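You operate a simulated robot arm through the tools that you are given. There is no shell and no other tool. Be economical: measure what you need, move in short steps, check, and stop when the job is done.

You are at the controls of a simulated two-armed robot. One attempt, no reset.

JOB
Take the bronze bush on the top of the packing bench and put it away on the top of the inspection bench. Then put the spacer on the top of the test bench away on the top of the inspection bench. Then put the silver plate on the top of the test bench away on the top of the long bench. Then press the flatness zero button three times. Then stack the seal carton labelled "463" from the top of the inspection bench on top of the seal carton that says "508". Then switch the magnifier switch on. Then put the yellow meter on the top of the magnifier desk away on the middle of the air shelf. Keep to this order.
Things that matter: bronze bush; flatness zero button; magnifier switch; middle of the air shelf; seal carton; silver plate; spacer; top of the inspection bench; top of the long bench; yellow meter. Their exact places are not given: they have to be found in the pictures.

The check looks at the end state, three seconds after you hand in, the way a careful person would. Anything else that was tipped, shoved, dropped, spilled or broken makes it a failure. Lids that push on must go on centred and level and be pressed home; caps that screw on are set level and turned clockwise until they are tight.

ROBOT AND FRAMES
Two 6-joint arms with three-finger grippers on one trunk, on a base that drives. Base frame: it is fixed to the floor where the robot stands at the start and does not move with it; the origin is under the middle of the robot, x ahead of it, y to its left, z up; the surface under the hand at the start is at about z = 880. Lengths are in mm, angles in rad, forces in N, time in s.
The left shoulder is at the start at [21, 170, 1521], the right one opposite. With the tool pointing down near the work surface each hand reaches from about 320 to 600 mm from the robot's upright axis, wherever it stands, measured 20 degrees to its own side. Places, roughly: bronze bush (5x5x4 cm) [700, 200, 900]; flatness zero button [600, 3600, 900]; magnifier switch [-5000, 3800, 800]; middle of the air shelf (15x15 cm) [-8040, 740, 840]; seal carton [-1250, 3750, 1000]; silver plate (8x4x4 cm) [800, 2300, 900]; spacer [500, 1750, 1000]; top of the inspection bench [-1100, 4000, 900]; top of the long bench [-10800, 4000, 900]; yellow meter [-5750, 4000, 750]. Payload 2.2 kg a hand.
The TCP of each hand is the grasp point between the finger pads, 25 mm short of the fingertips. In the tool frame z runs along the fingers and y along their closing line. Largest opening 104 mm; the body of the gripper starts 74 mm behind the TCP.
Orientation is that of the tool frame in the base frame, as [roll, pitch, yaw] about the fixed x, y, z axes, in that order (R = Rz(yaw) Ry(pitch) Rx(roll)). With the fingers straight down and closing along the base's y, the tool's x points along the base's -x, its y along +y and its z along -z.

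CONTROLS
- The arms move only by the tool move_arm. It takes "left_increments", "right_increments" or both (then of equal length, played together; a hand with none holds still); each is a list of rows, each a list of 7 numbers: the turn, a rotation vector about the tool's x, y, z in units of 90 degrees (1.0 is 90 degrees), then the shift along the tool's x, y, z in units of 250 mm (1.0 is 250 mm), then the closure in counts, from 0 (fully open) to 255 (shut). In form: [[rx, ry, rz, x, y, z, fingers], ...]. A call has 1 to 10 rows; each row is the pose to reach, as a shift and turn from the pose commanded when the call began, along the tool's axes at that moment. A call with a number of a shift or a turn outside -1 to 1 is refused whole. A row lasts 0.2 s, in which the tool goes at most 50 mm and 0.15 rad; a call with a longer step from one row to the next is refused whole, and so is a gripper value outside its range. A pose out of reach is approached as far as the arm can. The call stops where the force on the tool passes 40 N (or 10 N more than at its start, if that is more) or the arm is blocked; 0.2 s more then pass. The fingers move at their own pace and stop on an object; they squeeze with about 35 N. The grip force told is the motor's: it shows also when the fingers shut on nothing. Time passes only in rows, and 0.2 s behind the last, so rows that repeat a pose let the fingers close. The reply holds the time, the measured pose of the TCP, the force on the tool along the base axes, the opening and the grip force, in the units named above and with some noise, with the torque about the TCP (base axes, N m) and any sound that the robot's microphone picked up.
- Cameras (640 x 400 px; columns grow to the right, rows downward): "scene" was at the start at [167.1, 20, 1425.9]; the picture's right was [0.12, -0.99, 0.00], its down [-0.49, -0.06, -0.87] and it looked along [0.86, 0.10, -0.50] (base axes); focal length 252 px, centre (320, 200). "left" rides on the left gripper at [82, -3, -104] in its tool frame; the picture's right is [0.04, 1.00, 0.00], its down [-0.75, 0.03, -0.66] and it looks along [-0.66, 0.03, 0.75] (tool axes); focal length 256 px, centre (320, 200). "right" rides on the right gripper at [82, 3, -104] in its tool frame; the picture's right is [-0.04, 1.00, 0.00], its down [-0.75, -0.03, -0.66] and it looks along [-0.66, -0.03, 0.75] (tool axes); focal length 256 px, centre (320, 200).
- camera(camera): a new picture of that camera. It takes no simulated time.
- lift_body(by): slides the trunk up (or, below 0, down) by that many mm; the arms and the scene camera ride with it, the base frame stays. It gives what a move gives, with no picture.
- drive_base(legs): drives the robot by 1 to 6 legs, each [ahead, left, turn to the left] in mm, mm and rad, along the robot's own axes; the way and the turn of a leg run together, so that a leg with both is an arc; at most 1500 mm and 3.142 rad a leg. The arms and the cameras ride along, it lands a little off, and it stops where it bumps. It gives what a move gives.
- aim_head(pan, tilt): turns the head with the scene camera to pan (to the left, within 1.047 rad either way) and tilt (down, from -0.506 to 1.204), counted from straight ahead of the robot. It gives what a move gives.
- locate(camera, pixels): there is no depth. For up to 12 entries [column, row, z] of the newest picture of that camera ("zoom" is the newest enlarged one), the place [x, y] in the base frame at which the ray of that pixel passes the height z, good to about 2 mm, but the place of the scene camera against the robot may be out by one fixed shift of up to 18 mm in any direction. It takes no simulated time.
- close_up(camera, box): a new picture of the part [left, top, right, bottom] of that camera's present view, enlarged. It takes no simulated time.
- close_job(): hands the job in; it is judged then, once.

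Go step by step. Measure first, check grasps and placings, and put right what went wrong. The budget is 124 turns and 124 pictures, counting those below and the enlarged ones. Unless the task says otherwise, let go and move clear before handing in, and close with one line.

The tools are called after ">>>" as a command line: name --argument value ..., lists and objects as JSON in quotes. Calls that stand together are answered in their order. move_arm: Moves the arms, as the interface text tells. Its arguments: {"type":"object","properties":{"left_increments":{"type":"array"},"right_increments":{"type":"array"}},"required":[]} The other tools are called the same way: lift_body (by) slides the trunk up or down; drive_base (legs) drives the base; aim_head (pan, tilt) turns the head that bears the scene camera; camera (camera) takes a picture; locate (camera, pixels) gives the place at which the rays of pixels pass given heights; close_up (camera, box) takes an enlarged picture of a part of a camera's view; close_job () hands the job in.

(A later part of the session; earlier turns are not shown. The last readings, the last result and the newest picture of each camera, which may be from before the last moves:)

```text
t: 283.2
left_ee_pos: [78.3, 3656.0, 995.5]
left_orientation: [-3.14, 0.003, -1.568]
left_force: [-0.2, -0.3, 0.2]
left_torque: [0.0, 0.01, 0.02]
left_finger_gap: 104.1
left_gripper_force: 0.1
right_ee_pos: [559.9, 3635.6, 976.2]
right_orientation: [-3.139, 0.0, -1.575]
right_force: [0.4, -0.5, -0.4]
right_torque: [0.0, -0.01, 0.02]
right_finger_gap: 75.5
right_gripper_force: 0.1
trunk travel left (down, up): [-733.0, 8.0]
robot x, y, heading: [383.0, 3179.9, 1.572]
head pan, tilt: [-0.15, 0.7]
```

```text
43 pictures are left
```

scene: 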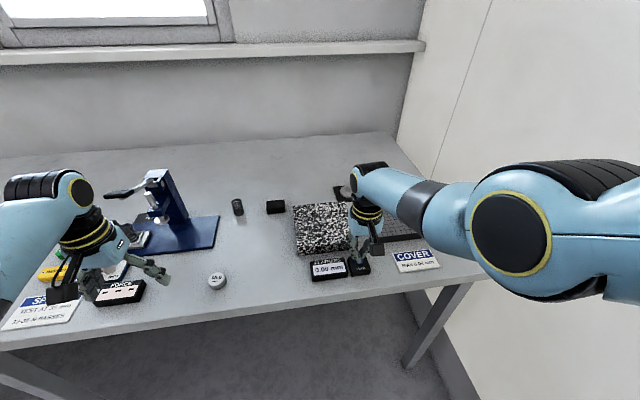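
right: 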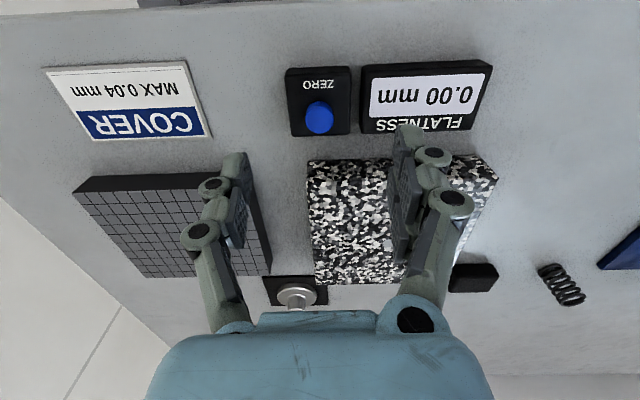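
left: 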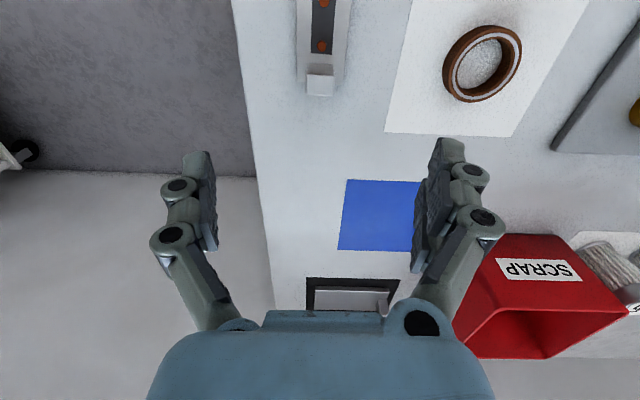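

Button done. I back off and move to in front of the seal cartons to measure them.

>>> drive_base --legs '[[-330, 0, 0], [0, 1500, 0], [0, 250, 0]]'

>>> aim_head --pan 0.0 --tilt 0.5

>>> camera --camera "scene"

>>> close_up --camera "scene" --box '[160, 130, 480, 330]'

```text
t: 293.8
left_ee_pos: [-1676.4, 3323.0, 996.0]
left_orientation: [-3.14, 0.002, -1.568]
left_force: [-0.8, -0.1, -0.1]
left_torque: [0.01, -0.01, 0.01]
left_finger_gap: 103.9
left_gripper_force: 0.0
right_ee_pos: [-1195.2, 3302.2, 977.2]
right_orientation: [-3.136, 0.002, -1.572]
right_force: [-0.1, -0.6, -0.4]
right_torque: [0.01, -0.01, 0.02]
right_finger_gap: 104.1
right_gripper_force: 0.0
trunk travel left (down, up): [-733.0, 8.0]
robot x, y, heading: [-1366.6, 2848.3, 1.568]
head pan, tilt: [-0.15, 0.7]
```

```text
t: 294.6
left_ee_pos: [-1675.8, 3323.6, 997.0]
left_orientation: [-3.14, 0.0, -1.568]
left_force: [1.3, 0.7, -0.1]
left_torque: [0.0, -0.01, -0.02]
left_finger_gap: 103.8
left_gripper_force: 0.1
right_ee_pos: [-1194.4, 3302.2, 976.3]
right_orientation: [-3.139, 0.001, -1.571]
right_force: [0.3, 0.3, -0.3]
right_torque: [0.02, -0.01, 0.01]
right_finger_gap: 103.9
right_gripper_force: 0.1
trunk travel left (down, up): [-733.0, 8.0]
robot x, y, heading: [-1367.7, 2848.5, 1.576]
head pan, tilt: [0.0, 0.499]
```

```text
42 pictures are left
```

scene: 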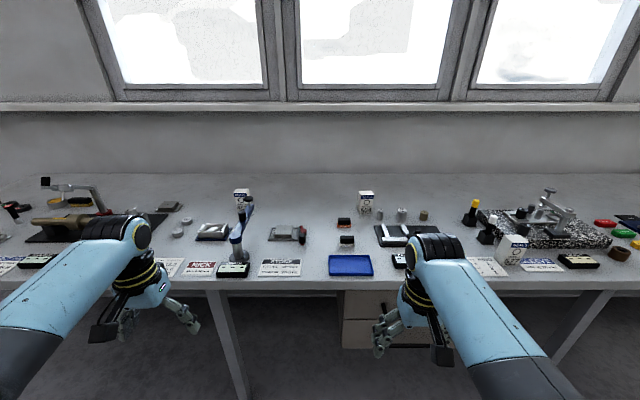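

```text
2.00 times, centred on (320, 230) of scene
```

zoom: 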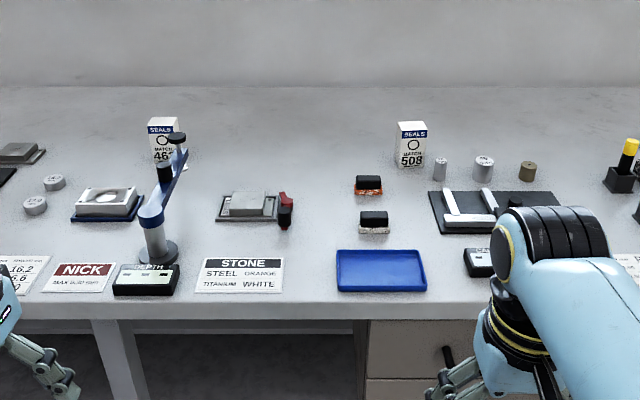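

Carton 463 stands behind the blue gauge arm at (242,205); carton 508 at (366,203). I measure bases, tops and neighbours.

>>> locate --camera "zoom" --pixels '[[398, 166, 857], [426, 167, 857], [395, 122, 957], [427, 122, 957], [148, 120, 957], [180, 120, 957], [180, 168, 857], [178, 138, 1000], [140, 215, 1000], [440, 178, 857], [370, 175, 880], [158, 260, 857]]'

>>> close_up --camera "scene" --box '[215, 175, 275, 215]'

>>> close_up --camera "scene" --box '[340, 175, 400, 215]'

```text
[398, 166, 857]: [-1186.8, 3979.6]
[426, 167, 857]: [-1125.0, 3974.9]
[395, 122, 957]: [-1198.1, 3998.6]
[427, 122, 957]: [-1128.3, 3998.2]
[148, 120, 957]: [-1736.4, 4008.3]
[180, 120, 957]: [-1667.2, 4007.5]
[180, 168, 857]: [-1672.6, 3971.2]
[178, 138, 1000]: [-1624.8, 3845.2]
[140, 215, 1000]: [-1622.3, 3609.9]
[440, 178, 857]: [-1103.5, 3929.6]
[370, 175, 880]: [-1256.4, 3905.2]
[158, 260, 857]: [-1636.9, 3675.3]
```

```text
10.00 times, centred on (245, 195) of scene
```

zoom: 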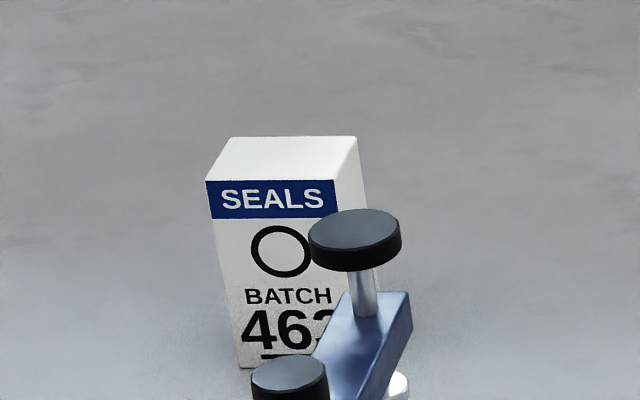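

```text
10.00 times, centred on (370, 195) of scene
```

zoom: 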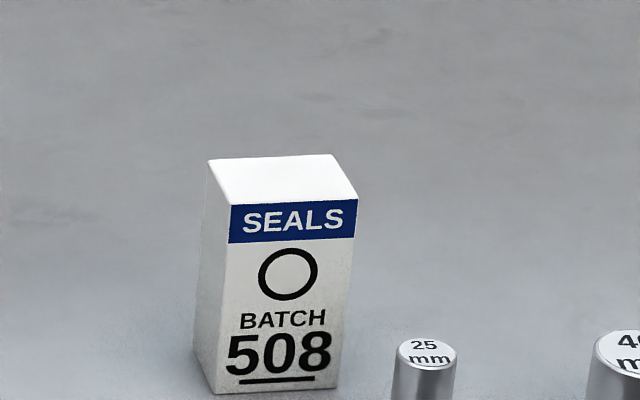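

>>> locate --camera "zoom" --pixels '[[217, 394, 857], [333, 386, 857], [231, 207, 930], [231, 207, 950], [231, 207, 970], [357, 200, 950], [210, 160, 950], [333, 153, 950], [195, 370, 857]]'

>>> close_up --camera "scene" --box '[215, 175, 275, 215]'

>>> locate --camera "zoom" --pixels '[[239, 369, 857], [205, 182, 940], [205, 182, 950], [335, 180, 950], [232, 137, 950], [357, 138, 950], [355, 228, 970], [355, 228, 1000], [290, 375, 940], [155, 400, 857]]'

```text
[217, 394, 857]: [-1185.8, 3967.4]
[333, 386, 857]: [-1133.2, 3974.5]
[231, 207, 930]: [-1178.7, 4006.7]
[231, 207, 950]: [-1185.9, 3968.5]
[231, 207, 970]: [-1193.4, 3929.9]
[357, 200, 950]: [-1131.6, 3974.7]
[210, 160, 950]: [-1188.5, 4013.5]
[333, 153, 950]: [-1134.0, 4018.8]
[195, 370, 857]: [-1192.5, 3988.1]
```

```text
10.00 times, centred on (245, 195) of scene
```

zoom: 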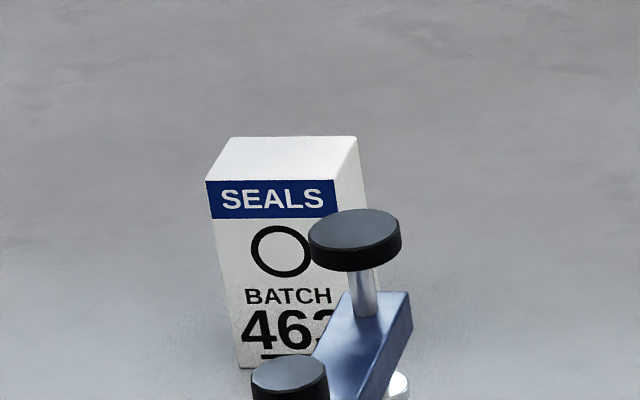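

```text
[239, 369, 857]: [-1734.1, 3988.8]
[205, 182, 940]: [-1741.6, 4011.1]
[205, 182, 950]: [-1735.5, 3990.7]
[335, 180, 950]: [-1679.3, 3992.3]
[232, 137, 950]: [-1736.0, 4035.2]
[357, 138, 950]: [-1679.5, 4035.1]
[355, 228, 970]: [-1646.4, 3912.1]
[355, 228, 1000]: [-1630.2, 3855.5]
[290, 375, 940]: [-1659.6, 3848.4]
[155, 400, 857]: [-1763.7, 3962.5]
```

Cartons measure about 56×44×93 mm: 463 at ≈(-1707,4005), 508 at ≈(-1160,3985). They're deep on the bench, so I raise both hands near shoulder height, then lower the trunk for long reach.

>>> move_arm --left_increments '[[0, 0, 0, -0.0625, -0.07, -0.125, 0], [0, 0, 0, -0.125, -0.14, -0.25, 0], [0, 0, 0, -0.1875, -0.21, -0.375, 0], [0, 0, 0, -0.25, -0.28, -0.5, 0], [0, 0, 0, -0.3125, -0.35, -0.625, 0], [0, 0, 0, -0.375, -0.42, -0.75, 0], [0, 0, 0, -0.4375, -0.49, -0.875, 0], [0, 0, 0, -0.5, -0.556, -1.0, 0], [0, 0, 0, -0.5, -0.556, -1.0, 0]]' --right_increments '[[0, 0, 0, -0.075, 0, -0.125, 0], [0, 0, 0, -0.15, 0, -0.25, 0], [0, 0, 0, -0.225, 0, -0.375, 0], [0, 0, 0, -0.3, 0, -0.5, 0], [0, 0, 0, -0.375, 0, -0.625, 0], [0, 0, 0, -0.45, 0, -0.75, 0], [0, 0, 0, -0.525, 0, -0.875, 0], [0, 0, 0, -0.6, 0, -1.0, 0], [0, 0, 0, -0.6, 0, -1.0, 0]]'

>>> move_arm --left_increments '[[0, 0, 0, -0.03, 0, -0.16, 0], [0, 0, 0, -0.06, 0, -0.32, 0], [0, 0, 0, -0.09, 0, -0.48, 0], [0, 0, 0, -0.13, 0, -0.64, 0], [0, 0, 0, -0.16, 0, -0.816, 0], [0, 0, 0, -0.16, 0, -0.816, 0]]' --right_increments '[[0, 0, 0, -0.03, 0, -0.16, 0], [0, 0, 0, -0.06, 0, -0.32, 0], [0, 0, 0, -0.09, 0, -0.48, 0], [0, 0, 0, -0.13, 0, -0.64, 0], [0, 0, 0, -0.16, 0, -0.816, 0], [0, 0, 0, -0.16, 0, -0.816, 0]]'

```text
t: 296.6
left_ee_pos: [-1537.6, 3450.1, 1245.0]
left_orientation: [-3.139, 0.003, -1.569]
left_force: [-1.1, -0.4, -0.4]
left_torque: [0.03, -0.03, 0.06]
left_finger_gap: 104.0
left_gripper_force: 0.0
right_ee_pos: [-1194.9, 3452.2, 1227.2]
right_orientation: [-3.138, 0.0, -1.572]
right_force: [-0.6, -0.3, 0.7]
right_torque: [0.0, -0.02, -0.03]
right_finger_gap: 104.2
right_gripper_force: 0.0
trunk travel left (down, up): [-733.0, 8.0]
robot x, y, heading: [-1371.1, 2851.0, 1.569]
head pan, tilt: [0.0, 0.499]
```

```text
t: 298.0
left_ee_pos: [-1536.2, 3508.8, 1450.1]
left_orientation: [-3.14, 0.0, -1.57]
left_force: [0.3, 0.6, 0.4]
left_torque: [0.01, 0.01, 0.01]
left_finger_gap: 104.0
left_gripper_force: 0.0
left hand out of reach, approached as far as the arm can: row 1, 2, 3, 4, 5, 6
right_ee_pos: [-1198.5, 3510.3, 1429.8]
right_orientation: [-3.138, -0.002, -1.573]
right_force: [-1.2, -0.4, 0.3]
right_torque: [-0.01, 0.01, 0.01]
right_finger_gap: 104.0
right_gripper_force: 0.1
right hand out of reach, approached as far as the arm can: row 1, 2, 3, 4, 5, 6
trunk travel left (down, up): [-733.0, 8.0]
robot x, y, heading: [-1369.4, 2848.8, 1.574]
head pan, tilt: [0.0, 0.499]
```

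Both hands are up. I lower the trunk 380 mm and move in front of carton 463.

>>> lift_body --by -380

>>> drive_base --legs '[[0, 168, 0], [380, 0, 0]]'

>>> camera --camera "left"

>>> camera --camera "scene"

```text
t: 301.6
left_ee_pos: [-1535.7, 3520.5, 1019.9]
left_orientation: [-3.139, -0.078, -1.569]
left_force: [0.6, 0.3, 0.7]
left_torque: [0.02, 0.01, 0.01]
left_finger_gap: 104.1
left_gripper_force: 0.1
right_ee_pos: [-1198.3, 3519.6, 1001.1]
right_orientation: [-3.138, -0.074, -1.573]
right_force: [0.0, -0.8, 0.2]
right_torque: [0.02, 0.02, -0.01]
right_finger_gap: 103.8
right_gripper_force: 0.1
trunk travel left (down, up): [-353.0, 388.0]
robot x, y, heading: [-1368.0, 2848.6, 1.569]
head pan, tilt: [0.0, 0.499]
```

```text
t: 305.1
left_ee_pos: [-1707.4, 3902.3, 1019.1]
left_orientation: [-3.14, -0.081, -1.566]
left_force: [-0.2, 0.4, 0.9]
left_torque: [-0.01, -0.01, -0.02]
left_finger_gap: 104.3
left_gripper_force: 0.1
right_ee_pos: [-1369.2, 3901.2, 1001.1]
right_orientation: [-3.137, -0.077, -1.57]
right_force: [-0.1, 0.6, -0.7]
right_torque: [0.01, 0.01, 0.01]
right_finger_gap: 103.9
right_gripper_force: 0.0
trunk travel left (down, up): [-353.0, 388.0]
robot x, y, heading: [-1537.0, 3229.2, 1.573]
head pan, tilt: [0.0, 0.499]
```

```text
37 pictures are left
```

left: 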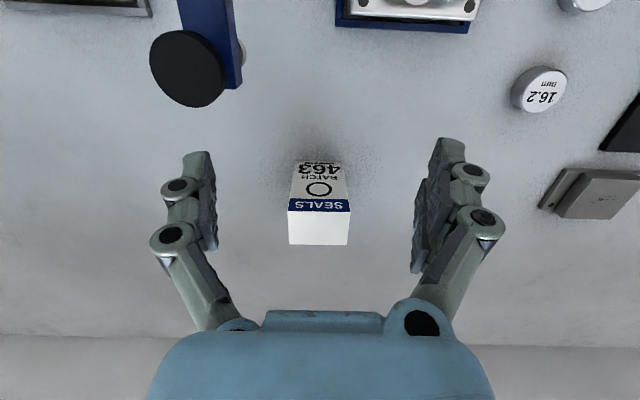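

```text
36 pictures are left
```

scene: 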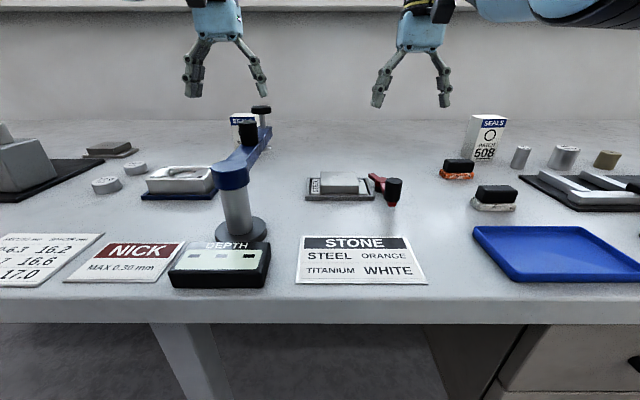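

Carton 463 is centred between the fingers (319). The hand tilted by 0.08; I measure the carton's top corners and correct the tilt.

>>> locate --camera "left" --pixels '[[288, 213, 950], [350, 213, 950], [349, 245, 950], [289, 244, 950], [300, 163, 857], [341, 163, 857], [187, 68, 1000], [187, 68, 980]]'

>>> move_arm --left_increments '[[0, -0.025, 0, 0, 0, -0.04, 0], [0, -0.051, 0, 0, 0, -0.08, 0], [0, -0.051, 0, 0, 0, -0.08, 0], [0, -0.051, 0, 0, 0, -0.08, 0]]'

```text
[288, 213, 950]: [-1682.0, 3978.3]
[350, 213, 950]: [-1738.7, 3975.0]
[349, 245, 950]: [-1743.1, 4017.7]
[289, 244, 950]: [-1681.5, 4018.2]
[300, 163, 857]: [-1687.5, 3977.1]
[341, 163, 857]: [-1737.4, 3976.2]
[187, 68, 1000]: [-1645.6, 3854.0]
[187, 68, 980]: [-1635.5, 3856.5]
```

```text
t: 306.1
left_ee_pos: [-1705.9, 3909.8, 1038.7]
left_orientation: [-3.141, -0.001, -1.566]
left_force: [-0.5, -0.4, 0.3]
left_torque: [-0.02, 0.02, -0.01]
left_finger_gap: 104.2
left_gripper_force: 0.0
left hand out of reach, approached as far as the arm can: row 1, 2, 3, 4
right_ee_pos: [-1368.6, 3901.7, 1001.6]
right_orientation: [-3.138, -0.075, -1.568]
right_force: [-0.6, 0.0, 0.1]
right_torque: [0.03, 0.02, -0.01]
right_finger_gap: 104.1
right_gripper_force: 0.1
trunk travel left (down, up): [-353.0, 388.0]
robot x, y, heading: [-1535.4, 3229.3, 1.573]
head pan, tilt: [0.0, 0.499]
```

Carton 463's centre is (-1711,3997). I drive 85 mm closer and check alignment.

>>> drive_base --legs '[[85, 0, 0]]'

>>> camera --camera "left"

```text
t: 307.2
left_ee_pos: [-1706.5, 3997.2, 1038.1]
left_orientation: [-3.14, -0.002, -1.565]
left_force: [-0.3, 0.4, -0.9]
left_torque: [-0.01, 0.0, -0.01]
left_finger_gap: 104.0
left_gripper_force: 0.1
right_ee_pos: [-1369.7, 3986.7, 999.7]
right_orientation: [-3.138, -0.076, -1.571]
right_force: [-0.4, 0.5, -0.6]
right_torque: [-0.03, 0.0, -0.01]
right_finger_gap: 104.0
right_gripper_force: 0.0
trunk travel left (down, up): [-353.0, 388.0]
robot x, y, heading: [-1539.0, 3314.0, 1.579]
head pan, tilt: [0.0, 0.499]
```

```text
35 pictures are left
```

left: 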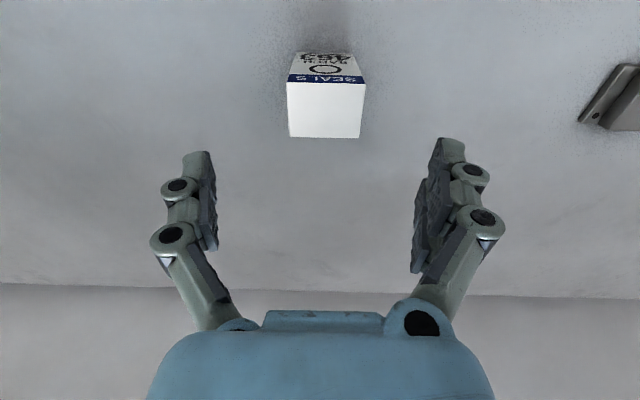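

>>> locate --camera "left" --pixels '[[287, 83, 950], [366, 84, 950], [360, 138, 950], [290, 136, 950], [326, 110, 950]]'

```text
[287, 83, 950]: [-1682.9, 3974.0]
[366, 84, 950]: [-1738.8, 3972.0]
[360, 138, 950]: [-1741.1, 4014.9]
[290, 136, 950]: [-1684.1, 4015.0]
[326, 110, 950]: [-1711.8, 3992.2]
```

Centre (-1712,3994). I descend to z≈930, grip and lift a little.

>>> move_arm --left_increments '[[0, 0, 0, 0.012, 0.022, 0.1, 0], [0, 0, 0, 0.012, 0.022, 0.24, 0], [0, 0, 0, 0.012, 0.022, 0.36, 0], [0, 0, 0, 0.012, 0.022, 0.43, 0], [0, 0, 0, 0.012, 0.022, 0.43, 0]]'

>>> camera --camera "left"

```text
t: 308.4
left_ee_pos: [-1711.1, 3992.8, 930.0]
left_orientation: [-3.138, 0.001, -1.566]
left_force: [0.3, -0.5, 0.3]
left_torque: [-0.01, 0.02, 0.01]
left_finger_gap: 103.9
left_gripper_force: 0.1
right_ee_pos: [-1369.3, 3986.1, 1001.5]
right_orientation: [-3.137, -0.078, -1.57]
right_force: [0.3, -0.5, -0.1]
right_torque: [-0.01, -0.01, -0.01]
right_finger_gap: 103.9
right_gripper_force: 0.0
trunk travel left (down, up): [-353.0, 388.0]
robot x, y, heading: [-1534.7, 3315.6, 1.575]
head pan, tilt: [0.0, 0.499]
```

```text
34 pictures are left
```

left: 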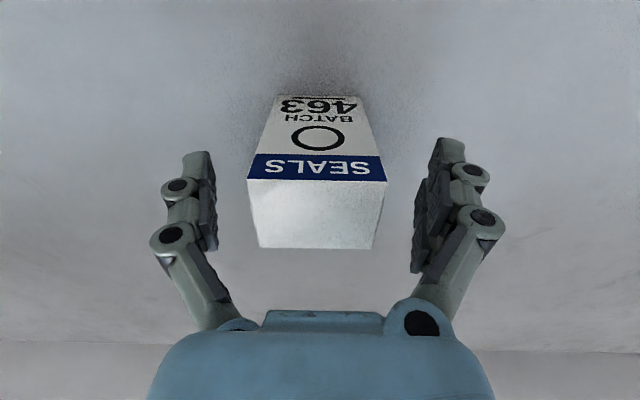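

Aligned. Grip and lift to ~1040.

>>> move_arm --left_increments '[[0, 0, 0, 0, 0, 0, 255], [0, 0, 0, 0, 0, 0, 255], [0, 0, 0, 0, 0, 0, 255], [0, 0, 0, 0, 0, 0, 255], [0, 0, 0, 0, 0, -0.1, 255], [0, 0, 0, 0, 0, -0.24, 255], [0, 0, 0, 0, 0, -0.38, 255], [0, 0, 0, 0, 0, -0.46, 255], [0, 0, 0, 0, 0, -0.46, 255]]'

>>> camera --camera "left"

```text
t: 310.4
left_ee_pos: [-1712.0, 3996.7, 1045.8]
left_orientation: [-3.139, 0.0, -1.565]
left_force: [-0.3, 0.0, -1.5]
left_torque: [0.01, -0.04, -0.01]
left_finger_gap: 54.4
left_gripper_force: 35.0
left hand out of reach, approached as far as the arm can: row 8, 9
right_ee_pos: [-1368.2, 3986.8, 1001.4]
right_orientation: [-3.138, -0.078, -1.571]
right_force: [0.1, 0.1, 0.2]
right_torque: [-0.02, 0.02, 0.02]
right_finger_gap: 104.0
right_gripper_force: 0.0
trunk travel left (down, up): [-353.0, 388.0]
robot x, y, heading: [-1537.5, 3316.2, 1.575]
head pan, tilt: [0.0, 0.499]
```

```text
33 pictures are left
```

left: 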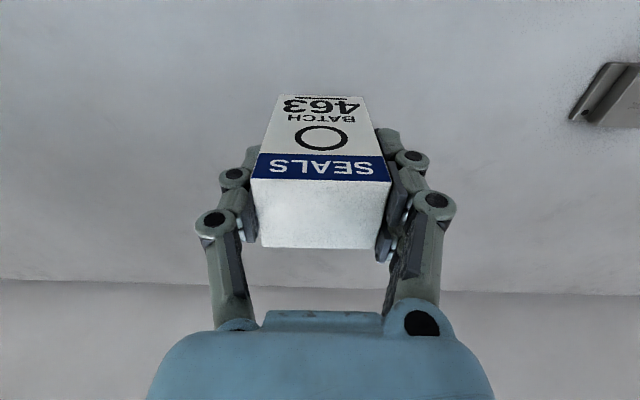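

463 is held. I raise the right hand a bit, back off 60 mm, and shift right so the right camera can measure carton 508 first.

>>> move_arm --right_increments '[[0, -0.025, 0, 0, 0, -0.08, 0], [0, -0.05, 0, 0, 0, -0.16, 0], [0, -0.05, 0, 0, 0, -0.2, 0], [0, -0.05, 0, 0, 0, -0.2, 0]]'

>>> drive_base --legs '[[-70, 0, 0], [0, -190, 0]]'

>>> camera --camera "right"

```text
t: 311.4
left_ee_pos: [-1710.8, 3996.8, 1046.4]
left_orientation: [-3.14, 0.0, -1.566]
left_force: [-0.3, 0.1, -0.1]
left_torque: [0.02, 0.03, 0.0]
left_finger_gap: 54.1
left_gripper_force: 34.9
right_ee_pos: [-1371.1, 3998.5, 1052.1]
right_orientation: [-3.136, 0.001, -1.57]
right_force: [0.4, 0.2, 0.8]
right_torque: [-0.01, 0.04, 0.04]
right_finger_gap: 104.2
right_gripper_force: 0.2
right hand out of reach, approached as far as the arm can: row 1, 2, 3, 4
trunk travel left (down, up): [-353.0, 388.0]
robot x, y, heading: [-1540.0, 3315.5, 1.575]
head pan, tilt: [0.0, 0.499]
```

```text
t: 313.6
left_ee_pos: [-1519.6, 3928.3, 1045.3]
left_orientation: [-3.141, 0.001, -1.569]
left_force: [0.1, -0.8, -1.0]
left_torque: [-0.02, 0.05, 0.0]
left_finger_gap: 54.3
left_gripper_force: 35.2
right_ee_pos: [-1177.8, 3928.2, 1049.5]
right_orientation: [-3.14, 0.001, -1.573]
right_force: [-0.6, -0.4, 0.1]
right_torque: [-0.01, 0.03, 0.01]
right_finger_gap: 104.0
right_gripper_force: 0.0
trunk travel left (down, up): [-353.0, 388.0]
robot x, y, heading: [-1346.5, 3248.5, 1.576]
head pan, tilt: [0.0, 0.499]
```

```text
32 pictures are left
```

right: 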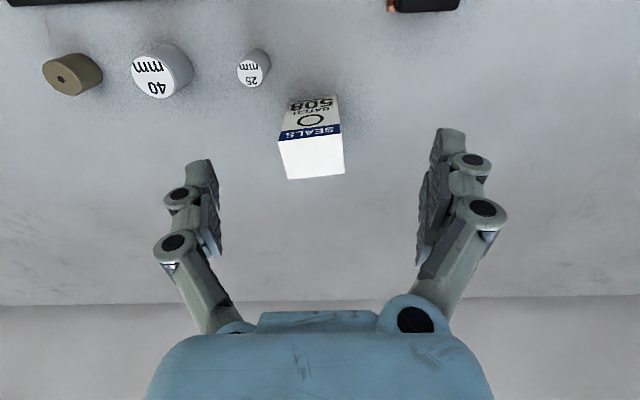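

>>> close_up --camera "right" --box '[260, 90, 372, 190]'

>>> locate --camera "right" --pixels '[[278, 140, 950], [341, 134, 950], [288, 179, 950], [345, 173, 950], [312, 157, 950]]'

```text
4.00 times, centred on (316, 140) of right
```

zoom: 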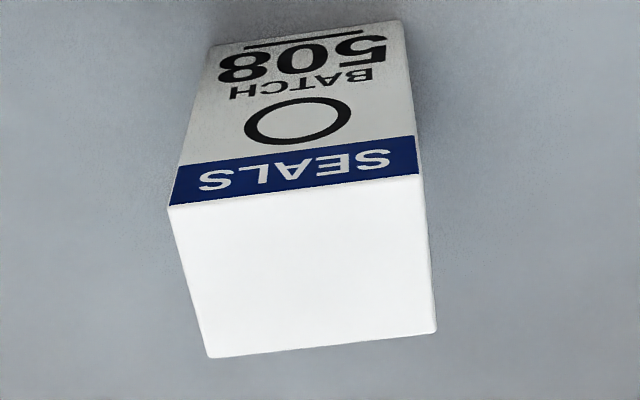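

```text
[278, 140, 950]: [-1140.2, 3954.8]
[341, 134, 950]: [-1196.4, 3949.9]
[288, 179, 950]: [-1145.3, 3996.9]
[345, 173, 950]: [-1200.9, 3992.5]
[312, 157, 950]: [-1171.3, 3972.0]
```

508's top centre is (-1171,3973), yaw ≈0.087. I strafe right and bring the held carton over it, matching the yaw.

>>> drive_base --legs '[[0, -348, -0.003], [44, 0, 0]]'

>>> move_arm --left_increments '[[0, 0, -0.027, 0, 0, 0, 255], [0, 0, -0.052, 0, 0, 0, 255], [0, 0, -0.052, 0, 0, 0, 255]]'

>>> camera --camera "left"

>>> camera --camera "scene"

```text
t: 316.3
left_ee_pos: [-1170.4, 3973.9, 1044.8]
left_orientation: [-3.139, -0.001, -1.572]
left_force: [-0.5, 1.1, -2.1]
left_torque: [-0.05, -0.04, -0.01]
left_finger_gap: 54.4
left_gripper_force: 34.7
right_ee_pos: [-829.1, 3973.2, 1050.9]
right_orientation: [-3.14, 0.0, -1.575]
right_force: [0.1, 0.3, -0.1]
right_torque: [-0.06, -0.01, 0.02]
right_finger_gap: 103.7
right_gripper_force: 0.1
trunk travel left (down, up): [-353.0, 388.0]
robot x, y, heading: [-995.6, 3290.0, 1.572]
head pan, tilt: [0.0, 0.499]
```

```text
t: 317.1
left_ee_pos: [-1170.1, 3972.5, 1045.2]
left_orientation: [-3.139, 0.0, -1.489]
left_force: [-0.6, -0.1, -0.9]
left_torque: [-0.04, -0.04, 0.01]
left_finger_gap: 54.5
left_gripper_force: 34.4
right_ee_pos: [-829.7, 3971.9, 1049.8]
right_orientation: [-3.139, 0.002, -1.575]
right_force: [-0.4, -0.7, -0.2]
right_torque: [0.01, 0.02, 0.0]
right_finger_gap: 104.0
right_gripper_force: 0.0
trunk travel left (down, up): [-353.0, 388.0]
robot x, y, heading: [-998.7, 3289.3, 1.571]
head pan, tilt: [0.0, 0.499]
```

```text
30 pictures are left
```

left: 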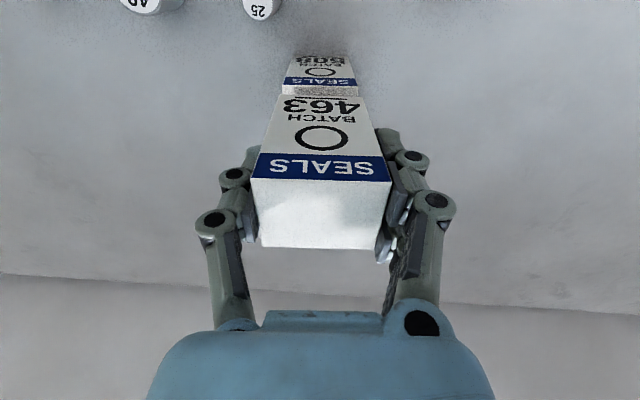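

```text
29 pictures are left
```

scene: 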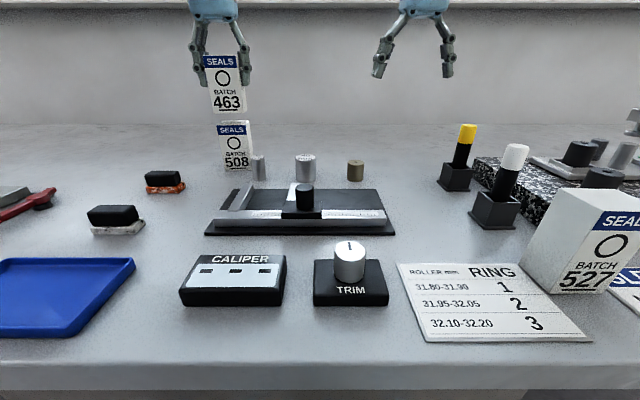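

463 hangs right above 508 and lines up. I lower slowly until contact.

>>> move_arm --left_increments '[[0, 0, 0, 0, 0, 0.03, 255], [0, 0, 0, 0, 0, 0.06, 255], [0, 0, 0, 0, 0, 0.072, 255], [0, 0, 0, 0, 0, 0.08, 255], [0, 0, 0, 0, 0, 0.086, 255]]'

>>> camera --camera "left"

```text
t: 318.3
left_ee_pos: [-1169.8, 3972.5, 1025.3]
left_orientation: [-3.139, 0.001, -1.491]
left_force: [-0.8, -0.4, 4.2]
left_torque: [0.04, 0.14, 0.01]
left_finger_gap: 54.3
left_gripper_force: 35.5
right_ee_pos: [-830.4, 3970.8, 1051.7]
right_orientation: [-3.137, 0.002, -1.575]
right_force: [0.0, 0.1, 0.3]
right_torque: [0.01, -0.01, 0.0]
right_finger_gap: 104.3
right_gripper_force: 0.2
trunk travel left (down, up): [-353.0, 388.0]
robot x, y, heading: [-997.4, 3293.4, 1.572]
head pan, tilt: [0.0, 0.499]
```

```text
28 pictures are left
```

left: 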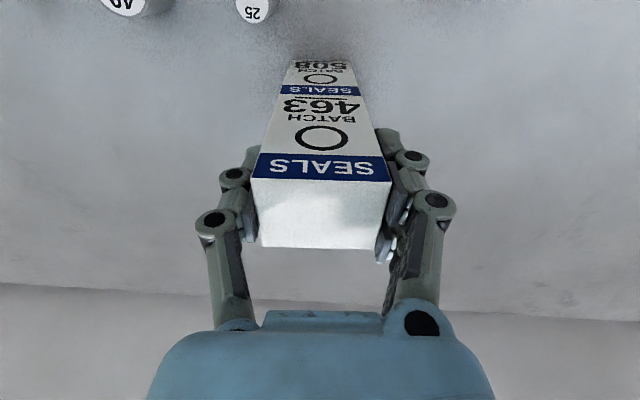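

Contact is light (about 5 N). I open, lift the trunk to clear, and check.

>>> move_arm --left_increments '[[0, 0, 0, 0, 0, 0, 200], [0, 0, 0, 0, 0, 0, 100], [0, 0, 0, 0, 0, 0, 0], [0, 0, 0, 0, 0, 0, 0], [0, 0, 0, 0, 0, 0, 0]]'

>>> lift_body --by 100

>>> camera --camera "left"

>>> camera --camera "scene"

```text
t: 319.5
left_ee_pos: [-1170.5, 3971.5, 1024.1]
left_orientation: [-3.14, 0.001, -1.489]
left_force: [-0.1, -1.3, 0.2]
left_torque: [0.03, -0.05, 0.02]
left_finger_gap: 103.9
left_gripper_force: 0.2
right_ee_pos: [-829.1, 3971.5, 1051.3]
right_orientation: [-3.138, 0.002, -1.574]
right_force: [0.0, -0.3, 0.5]
right_torque: [0.02, 0.02, 0.0]
right_finger_gap: 103.8
right_gripper_force: 0.0
trunk travel left (down, up): [-353.0, 388.0]
robot x, y, heading: [-1001.5, 3289.9, 1.568]
head pan, tilt: [0.0, 0.499]
```

```text
t: 320.8
left_ee_pos: [-1171.1, 3972.8, 1123.4]
left_orientation: [-3.141, -0.002, -1.491]
left_force: [0.1, 0.2, -0.7]
left_torque: [0.02, 0.01, 0.03]
left_finger_gap: 103.9
left_gripper_force: 0.0
right_ee_pos: [-829.5, 3970.2, 1151.0]
right_orientation: [-3.138, 0.001, -1.575]
right_force: [-0.8, -0.2, -0.2]
right_torque: [0.02, 0.02, -0.01]
right_finger_gap: 104.1
right_gripper_force: 0.1
trunk travel left (down, up): [-453.0, 288.0]
robot x, y, heading: [-999.5, 3289.0, 1.572]
head pan, tilt: [0.0, 0.499]
```

```text
27 pictures are left
```

left: 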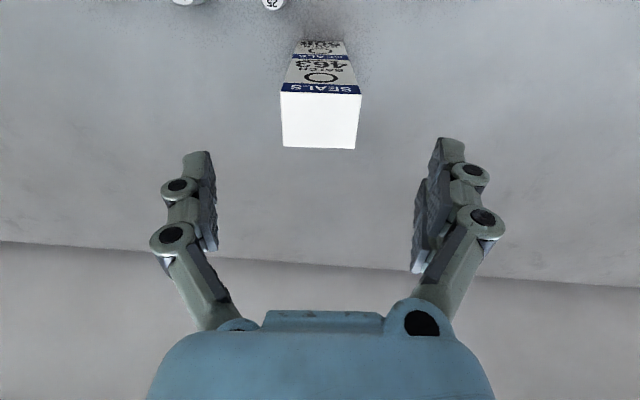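

```text
26 pictures are left
```

scene: 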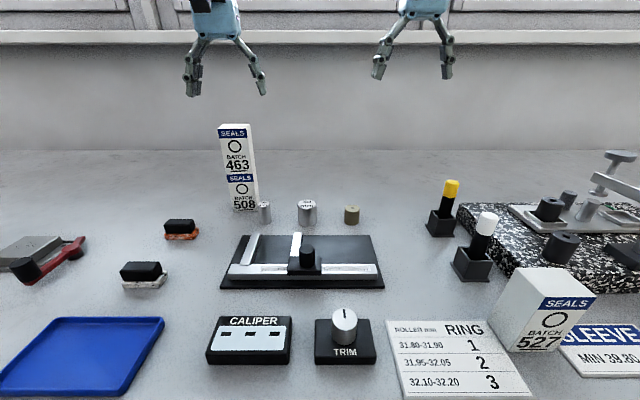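

The stack 463 on 508 stands straight. I back off and strafe to the magnifier desk.

>>> drive_base --legs '[[-500, 0, 0], [0, 1500, 0], [0, 1500, 0], [0, 1100, 0]]'

>>> aim_head --pan 0.1 --tilt 0.6

>>> camera --camera "scene"

```text
t: 343.0
left_ee_pos: [-5252.4, 3495.0, 1124.2]
left_orientation: [-3.141, 0.0, -1.488]
left_force: [-0.4, 1.3, 0.5]
left_torque: [0.0, 0.01, 0.02]
left_finger_gap: 104.1
left_gripper_force: 0.1
right_ee_pos: [-4911.8, 3492.7, 1151.8]
right_orientation: [-3.139, 0.003, -1.574]
right_force: [-0.6, -0.1, -0.1]
right_torque: [-0.04, -0.01, 0.0]
right_finger_gap: 103.8
right_gripper_force: 0.0
trunk travel left (down, up): [-453.0, 288.0]
robot x, y, heading: [-5083.6, 2812.8, 1.57]
head pan, tilt: [0.0, 0.499]
```

```text
t: 343.7
left_ee_pos: [-5253.1, 3496.0, 1124.3]
left_orientation: [-3.138, 0.0, -1.49]
left_force: [0.7, 0.5, 0.1]
left_torque: [0.03, 0.05, 0.05]
left_finger_gap: 104.2
left_gripper_force: 0.1
right_ee_pos: [-4910.6, 3493.3, 1151.5]
right_orientation: [-3.138, 0.005, -1.573]
right_force: [0.7, -0.1, -0.3]
right_torque: [0.0, 0.02, -0.02]
right_finger_gap: 103.9
right_gripper_force: 0.2
trunk travel left (down, up): [-453.0, 288.0]
robot x, y, heading: [-5084.5, 2811.7, 1.567]
head pan, tilt: [0.099, 0.6]
```

```text
25 pictures are left
```

scene: 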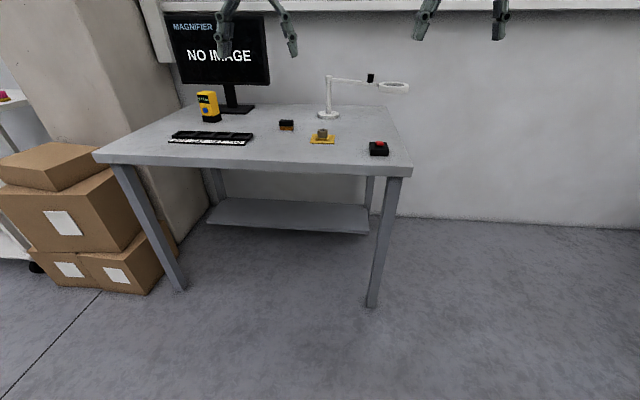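

The switch box is at (379,148), the yellow meter at (208,106). I enlarge both and measure.

>>> close_up --camera "scene" --box '[340, 120, 420, 170]'

>>> close_up --camera "scene" --box '[160, 70, 280, 150]'

>>> locate --camera "scene" --pixels '[[379, 153, 740], [379, 143, 770], [410, 170, 740], [93, 155, 740], [212, 122, 740], [206, 92, 860], [366, 306, 0], [182, 290, 0], [327, 110, 740], [380, 83, 900]]'

```text
8.00 times, centred on (380, 145) of scene
```

zoom: 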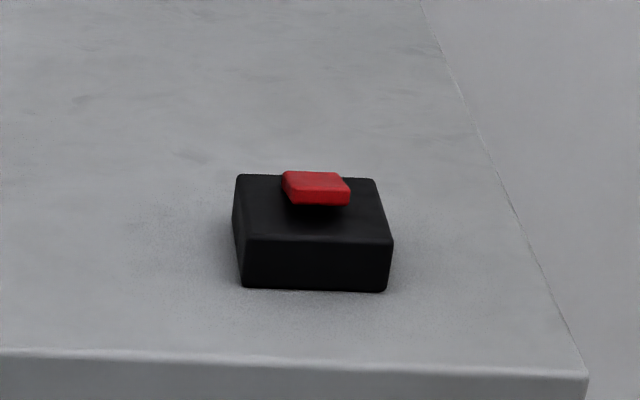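

```text
5.00 times, centred on (220, 110) of scene
```

zoom: 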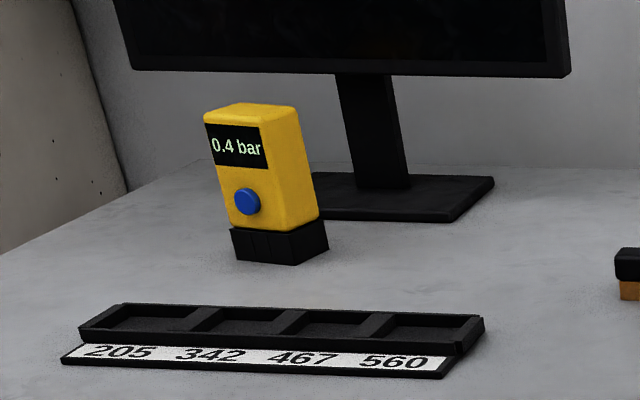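

```text
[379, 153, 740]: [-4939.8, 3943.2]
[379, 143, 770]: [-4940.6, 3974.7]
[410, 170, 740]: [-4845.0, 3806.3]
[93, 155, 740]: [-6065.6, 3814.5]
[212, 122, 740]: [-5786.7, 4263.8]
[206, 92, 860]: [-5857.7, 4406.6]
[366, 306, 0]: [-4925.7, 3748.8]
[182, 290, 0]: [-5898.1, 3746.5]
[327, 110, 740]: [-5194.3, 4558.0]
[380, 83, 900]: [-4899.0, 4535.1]
```

The desk is around z≈790. I move so that the right-hand camera looks down on the switch.

>>> drive_base --legs '[[130, 45, 0]]'

>>> camera --camera "right"

```text
t: 345.0
left_ee_pos: [-5298.3, 3626.2, 1122.6]
left_orientation: [-3.14, -0.001, -1.49]
left_force: [-0.4, 0.2, -0.4]
left_torque: [-0.04, -0.02, 0.01]
left_finger_gap: 104.0
left_gripper_force: 0.0
right_ee_pos: [-4957.0, 3624.4, 1151.3]
right_orientation: [-3.137, 0.002, -1.576]
right_force: [0.8, 0.2, 0.9]
right_torque: [-0.04, -0.02, 0.01]
right_finger_gap: 103.8
right_gripper_force: 0.2
trunk travel left (down, up): [-453.0, 288.0]
robot x, y, heading: [-5125.2, 2944.5, 1.57]
head pan, tilt: [0.099, 0.6]
```

```text
22 pictures are left
```

right: 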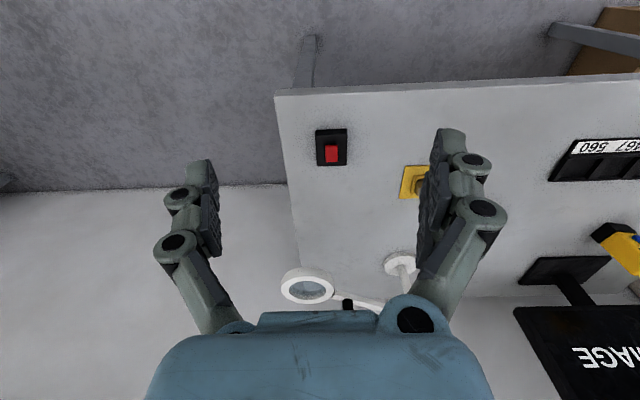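

>>> close_up --camera "right" --box '[300, 120, 364, 172]'

>>> locate --camera "right" --pixels '[[332, 153, 780], [332, 153, 800], [332, 153, 820], [332, 153, 840], [276, 96, 760], [276, 96, 780], [276, 96, 800], [320, 168, 780], [347, 166, 780]]'

>>> locate --camera "scene" --pixels '[[379, 143, 780], [379, 143, 800], [379, 143, 820], [379, 143, 840], [412, 166, 760], [412, 166, 780], [412, 166, 800]]'

```text
7.69 times, centred on (332, 146) of right
```

zoom: 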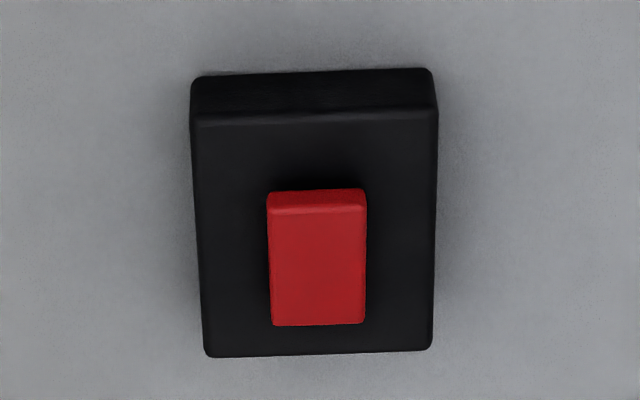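

```text
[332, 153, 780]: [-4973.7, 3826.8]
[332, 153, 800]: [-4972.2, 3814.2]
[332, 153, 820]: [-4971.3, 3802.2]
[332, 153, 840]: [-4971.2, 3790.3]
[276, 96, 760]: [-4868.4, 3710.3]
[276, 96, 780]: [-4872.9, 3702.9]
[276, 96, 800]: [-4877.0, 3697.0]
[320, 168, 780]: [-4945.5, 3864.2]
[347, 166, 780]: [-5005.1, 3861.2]
```

```text
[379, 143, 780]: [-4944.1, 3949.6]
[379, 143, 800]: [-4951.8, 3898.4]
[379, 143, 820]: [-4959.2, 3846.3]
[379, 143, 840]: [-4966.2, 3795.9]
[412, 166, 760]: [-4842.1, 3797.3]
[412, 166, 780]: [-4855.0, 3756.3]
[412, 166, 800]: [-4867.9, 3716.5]
```

The rocker's robot-side end is raised (dark edge at top of the zoom), so pressing that end, at about (-4971,3783), should switch it on. Desk z≈800, rocker top ≈832. I lower the right hand in front of the desk, fingers shut, and drive in.

>>> move_arm --right_increments '[[0, 0, 0, 0.05, 0.056, 0.16, 255], [0, 0, 0, 0.1, 0.056, 0.33, 255], [0, 0, 0, 0.16, 0.056, 0.5, 255], [0, 0, 0, 0.22, 0.056, 0.67, 255], [0, 0, 0, 0.28, 0.056, 0.84, 255], [0, 0, 0, 0.32, 0.056, 0.98, 255], [0, 0, 0, 0.32, 0.056, 0.98, 255]]'

>>> drive_base --legs '[[232, 0, 0]]'

>>> camera --camera "right"

```text
t: 346.6
left_ee_pos: [-5297.4, 3626.3, 1124.0]
left_orientation: [-3.139, -0.001, -1.49]
left_force: [0.0, -0.3, 0.0]
left_torque: [0.01, -0.01, -0.01]
left_finger_gap: 104.0
left_gripper_force: 0.0
right_ee_pos: [-4979.6, 3607.4, 891.7]
right_orientation: [-3.136, 0.003, -1.577]
right_force: [0.5, 0.7, 0.1]
right_torque: [0.0, 0.0, 0.01]
right_finger_gap: 0.0
right_gripper_force: 28.5
right hand out of reach, approached as far as the arm can: row 1, 2, 3, 4, 5, 6, 7
trunk travel left (down, up): [-453.0, 288.0]
robot x, y, heading: [-5128.8, 2946.3, 1.565]
head pan, tilt: [0.099, 0.6]
```

```text
t: 348.3
left_ee_pos: [-5295.5, 3858.0, 1123.7]
left_orientation: [-3.14, -0.003, -1.493]
left_force: [-0.1, -0.1, -1.2]
left_torque: [0.02, 0.0, -0.04]
left_finger_gap: 103.9
left_gripper_force: 0.0
right_ee_pos: [-4978.6, 3840.3, 892.3]
right_orientation: [-3.138, 0.0, -1.576]
right_force: [-0.6, 1.5, -0.6]
right_torque: [-0.04, -0.02, -0.02]
right_finger_gap: 0.2
right_gripper_force: 28.5
trunk travel left (down, up): [-453.0, 288.0]
robot x, y, heading: [-5126.3, 3175.8, 1.57]
head pan, tilt: [0.099, 0.6]
```

```text
20 pictures are left
```

right: 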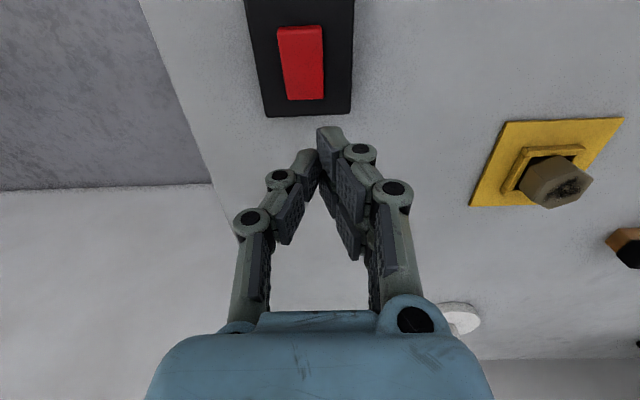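

The right arm is in its stretched state again. I use this view to measure the rocker, then back off and re-bend the elbow.

>>> locate --camera "right" --pixels '[[302, 30, 832], [303, 65, 832], [305, 98, 832], [305, 98, 825], [308, 114, 825], [302, 30, 838]]'

>>> drive_base --legs '[[-250, 0, 0]]'

>>> move_arm --right_increments '[[0, 0, 0, -0.18, 0, 0.0, 255], [0, 0, 0, -0.36, 0, 0.0, 255], [0, 0, 0, -0.5, 0, 0, 255], [0, 0, 0, -0.36, 0, -0.1, 255], [0, 0, 0, -0.2, 0, -0.2, 255], [0, 0, 0, -0.02, 0, -0.22, 255], [0, 0, 0, 0.14, 0, -0.22, 255], [0, 0, 0, 0.24, 0, -0.22, 255], [0, 0, 0, 0.24, 0, -0.22, 255]]'

```text
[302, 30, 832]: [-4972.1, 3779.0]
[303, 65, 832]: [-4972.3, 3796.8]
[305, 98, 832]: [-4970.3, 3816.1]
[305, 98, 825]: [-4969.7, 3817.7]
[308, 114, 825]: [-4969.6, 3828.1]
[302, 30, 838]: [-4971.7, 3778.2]
```

```text
t: 350.2
left_ee_pos: [-5297.8, 3601.8, 1124.6]
left_orientation: [-3.14, -0.001, -1.49]
left_force: [0.1, -0.4, -0.1]
left_torque: [0.05, 0.02, -0.01]
left_finger_gap: 103.9
left_gripper_force: 0.0
right_ee_pos: [-4978.2, 3583.7, 893.6]
right_orientation: [-3.139, 0.003, -1.575]
right_force: [0.0, 0.0, 0.4]
right_torque: [-0.01, 0.02, -0.01]
right_finger_gap: 0.0
right_gripper_force: 28.2
trunk travel left (down, up): [-453.0, 288.0]
robot x, y, heading: [-5123.6, 2918.7, 1.566]
head pan, tilt: [0.099, 0.6]
```

```text
t: 352.2
left_ee_pos: [-5298.1, 3603.5, 1124.7]
left_orientation: [-3.139, -0.001, -1.49]
left_force: [0.2, -0.2, 0.3]
left_torque: [-0.01, 0.04, 0.02]
left_finger_gap: 104.2
left_gripper_force: 0.0
right_ee_pos: [-4990.6, 3592.7, 936.7]
right_orientation: [-3.139, 0.001, -1.577]
right_force: [-0.2, 0.1, 0.3]
right_torque: [0.0, 0.03, -0.02]
right_finger_gap: 0.0
right_gripper_force: 28.5
right hand out of reach, approached as far as the arm can: row 1, 2, 3, 4, 5, 6, 7, 8, 9
trunk travel left (down, up): [-453.0, 288.0]
robot x, y, heading: [-5124.6, 2920.8, 1.569]
head pan, tilt: [0.099, 0.6]
```

Still caught. I raise the trunk so the hand sits lower relative to the shoulder, where the re-bend worked before.

>>> lift_body --by 280

>>> move_arm --right_increments '[[0, 0, 0, 0.03, 0, 0.15, 255], [0, 0, 0, 0.08, 0, 0.3, 255], [0, 0, 0, 0.14, 0, 0.46, 255], [0, 0, 0, 0.2, 0, 0.62, 255], [0, 0, 0, 0.28, 0, 0.78, 255], [0, 0, 0, 0.36, 0, 0.92, 255], [0, 0, 0, 0.44, 0, 1.0, 255], [0, 0, 0, 0.44, 0, 1.0, 255]]'

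>>> move_arm --right_increments '[[0, 0, 0, -0.18, 0, 0.0, 255], [0, 0, 0, -0.36, 0, 0.0, 255], [0, 0, 0, -0.5, 0, 0, 255], [0, 0, 0, -0.36, 0, -0.1, 255], [0, 0, 0, -0.2, 0, -0.2, 255], [0, 0, 0, -0.02, 0, -0.22, 255], [0, 0, 0, 0.14, 0, -0.22, 255], [0, 0, 0, 0.24, 0, -0.22, 255], [0, 0, 0, 0.24, 0, -0.22, 255]]'

```text
t: 355.0
left_ee_pos: [-5297.2, 3598.8, 1417.8]
left_orientation: [-3.139, 0.021, -1.491]
left_force: [0.8, -0.1, 0.1]
left_torque: [-0.02, 0.0, 0.02]
left_finger_gap: 104.2
left_gripper_force: 0.1
right_ee_pos: [-4991.8, 3593.6, 1233.5]
right_orientation: [-3.138, 0.028, -1.576]
right_force: [-0.1, -0.5, 0.5]
right_torque: [0.0, 0.02, 0.01]
right_finger_gap: 0.0
right_gripper_force: 28.7
trunk travel left (down, up): [-733.0, 8.0]
robot x, y, heading: [-5127.2, 2917.9, 1.569]
head pan, tilt: [0.099, 0.6]
```

```text
t: 356.8
left_ee_pos: [-5297.4, 3599.4, 1419.3]
left_orientation: [-3.137, 0.022, -1.491]
left_force: [-0.2, -0.7, -0.5]
left_torque: [0.0, -0.01, -0.03]
left_finger_gap: 103.9
left_gripper_force: 0.1
right_ee_pos: [-4991.2, 3496.0, 977.7]
right_orientation: [-3.138, 0.026, -1.576]
right_force: [-0.3, -0.3, -0.2]
right_torque: [0.02, -0.02, 0.01]
right_finger_gap: 0.3
right_gripper_force: 28.1
right hand out of reach, approached as far as the arm can: row 7, 8
trunk travel left (down, up): [-733.0, 8.0]
robot x, y, heading: [-5123.8, 2921.9, 1.565]
head pan, tilt: [0.099, 0.6]
```

```text
t: 358.8
left_ee_pos: [-5296.9, 3599.4, 1419.8]
left_orientation: [-3.139, 0.022, -1.49]
left_force: [-0.9, 0.5, 0.0]
left_torque: [0.01, -0.01, -0.01]
left_finger_gap: 104.0
left_gripper_force: 0.0
right_ee_pos: [-5002.5, 3504.1, 998.0]
right_orientation: [-3.138, 0.026, -1.577]
right_force: [-1.7, 0.0, -0.5]
right_torque: [0.03, 0.0, -0.01]
right_finger_gap: 0.1
right_gripper_force: 27.9
right hand out of reach, approached as far as the arm can: row 1, 2, 3, 4, 5, 6, 7, 8, 9
trunk travel left (down, up): [-733.0, 8.0]
robot x, y, heading: [-5128.2, 2923.9, 1.568]
head pan, tilt: [0.099, 0.6]
```

Another try with a fuller stretch (lower and further out) and side-aligned with the shoulder.

>>> move_arm --right_increments '[[0, 0, 0, -0.1, -0.08, 0.15, 255], [0, 0, 0, -0.22, -0.16, 0.28, 255], [0, 0, 0, -0.4, -0.17, 0.3, 255], [0, 0, 0, -0.55, -0.17, 0.3, 255], [0, 0, 0, -0.55, -0.17, 0.3, 255], [0, 0, 0, -0.38, -0.17, 0.22, 255], [0, 0, 0, -0.2, -0.17, 0.14, 255], [0, 0, 0, -0.02, -0.17, 0.06, 255], [0, 0, 0, 0.15, -0.17, -0.02, 255], [0, 0, 0, 0.3, -0.17, -0.08, 255]]'

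>>> move_arm --right_increments '[[0, 0, 0, 0, 0, 0, 255], [0, 0, 0, 0, 0, 0, 255]]'

```text
t: 361.0
left_ee_pos: [-5297.9, 3597.5, 1419.1]
left_orientation: [-3.136, 0.022, -1.49]
left_force: [0.2, 0.5, -0.5]
left_torque: [0.02, 0.01, 0.01]
left_finger_gap: 104.1
left_gripper_force: 0.0
right_ee_pos: [-4962.2, 3427.5, 1015.9]
right_orientation: [-3.137, 0.027, -1.576]
right_force: [-0.7, -0.9, 0.5]
right_torque: [-0.02, 0.0, 0.0]
right_finger_gap: 0.1
right_gripper_force: 28.1
right hand out of reach, approached as far as the arm can: row 1, 2, 3, 4, 5, 6, 7, 8
trunk travel left (down, up): [-733.0, 8.0]
robot x, y, heading: [-5127.9, 2916.9, 1.567]
head pan, tilt: [0.099, 0.6]
```

```text
t: 361.6
left_ee_pos: [-5297.5, 3598.6, 1418.0]
left_orientation: [-3.138, 0.021, -1.49]
left_force: [0.1, -0.4, 0.0]
left_torque: [0.02, 0.04, 0.01]
left_finger_gap: 103.9
left_gripper_force: 0.0
right_ee_pos: [-4962.9, 3430.2, 1016.5]
right_orientation: [-3.137, 0.028, -1.575]
right_force: [0.3, 0.7, 1.4]
right_torque: [-0.02, -0.01, 0.01]
right_finger_gap: 0.0
right_gripper_force: 28.5
trunk travel left (down, up): [-733.0, 8.0]
robot x, y, heading: [-5127.4, 2918.9, 1.57]
head pan, tilt: [0.099, 0.6]
```

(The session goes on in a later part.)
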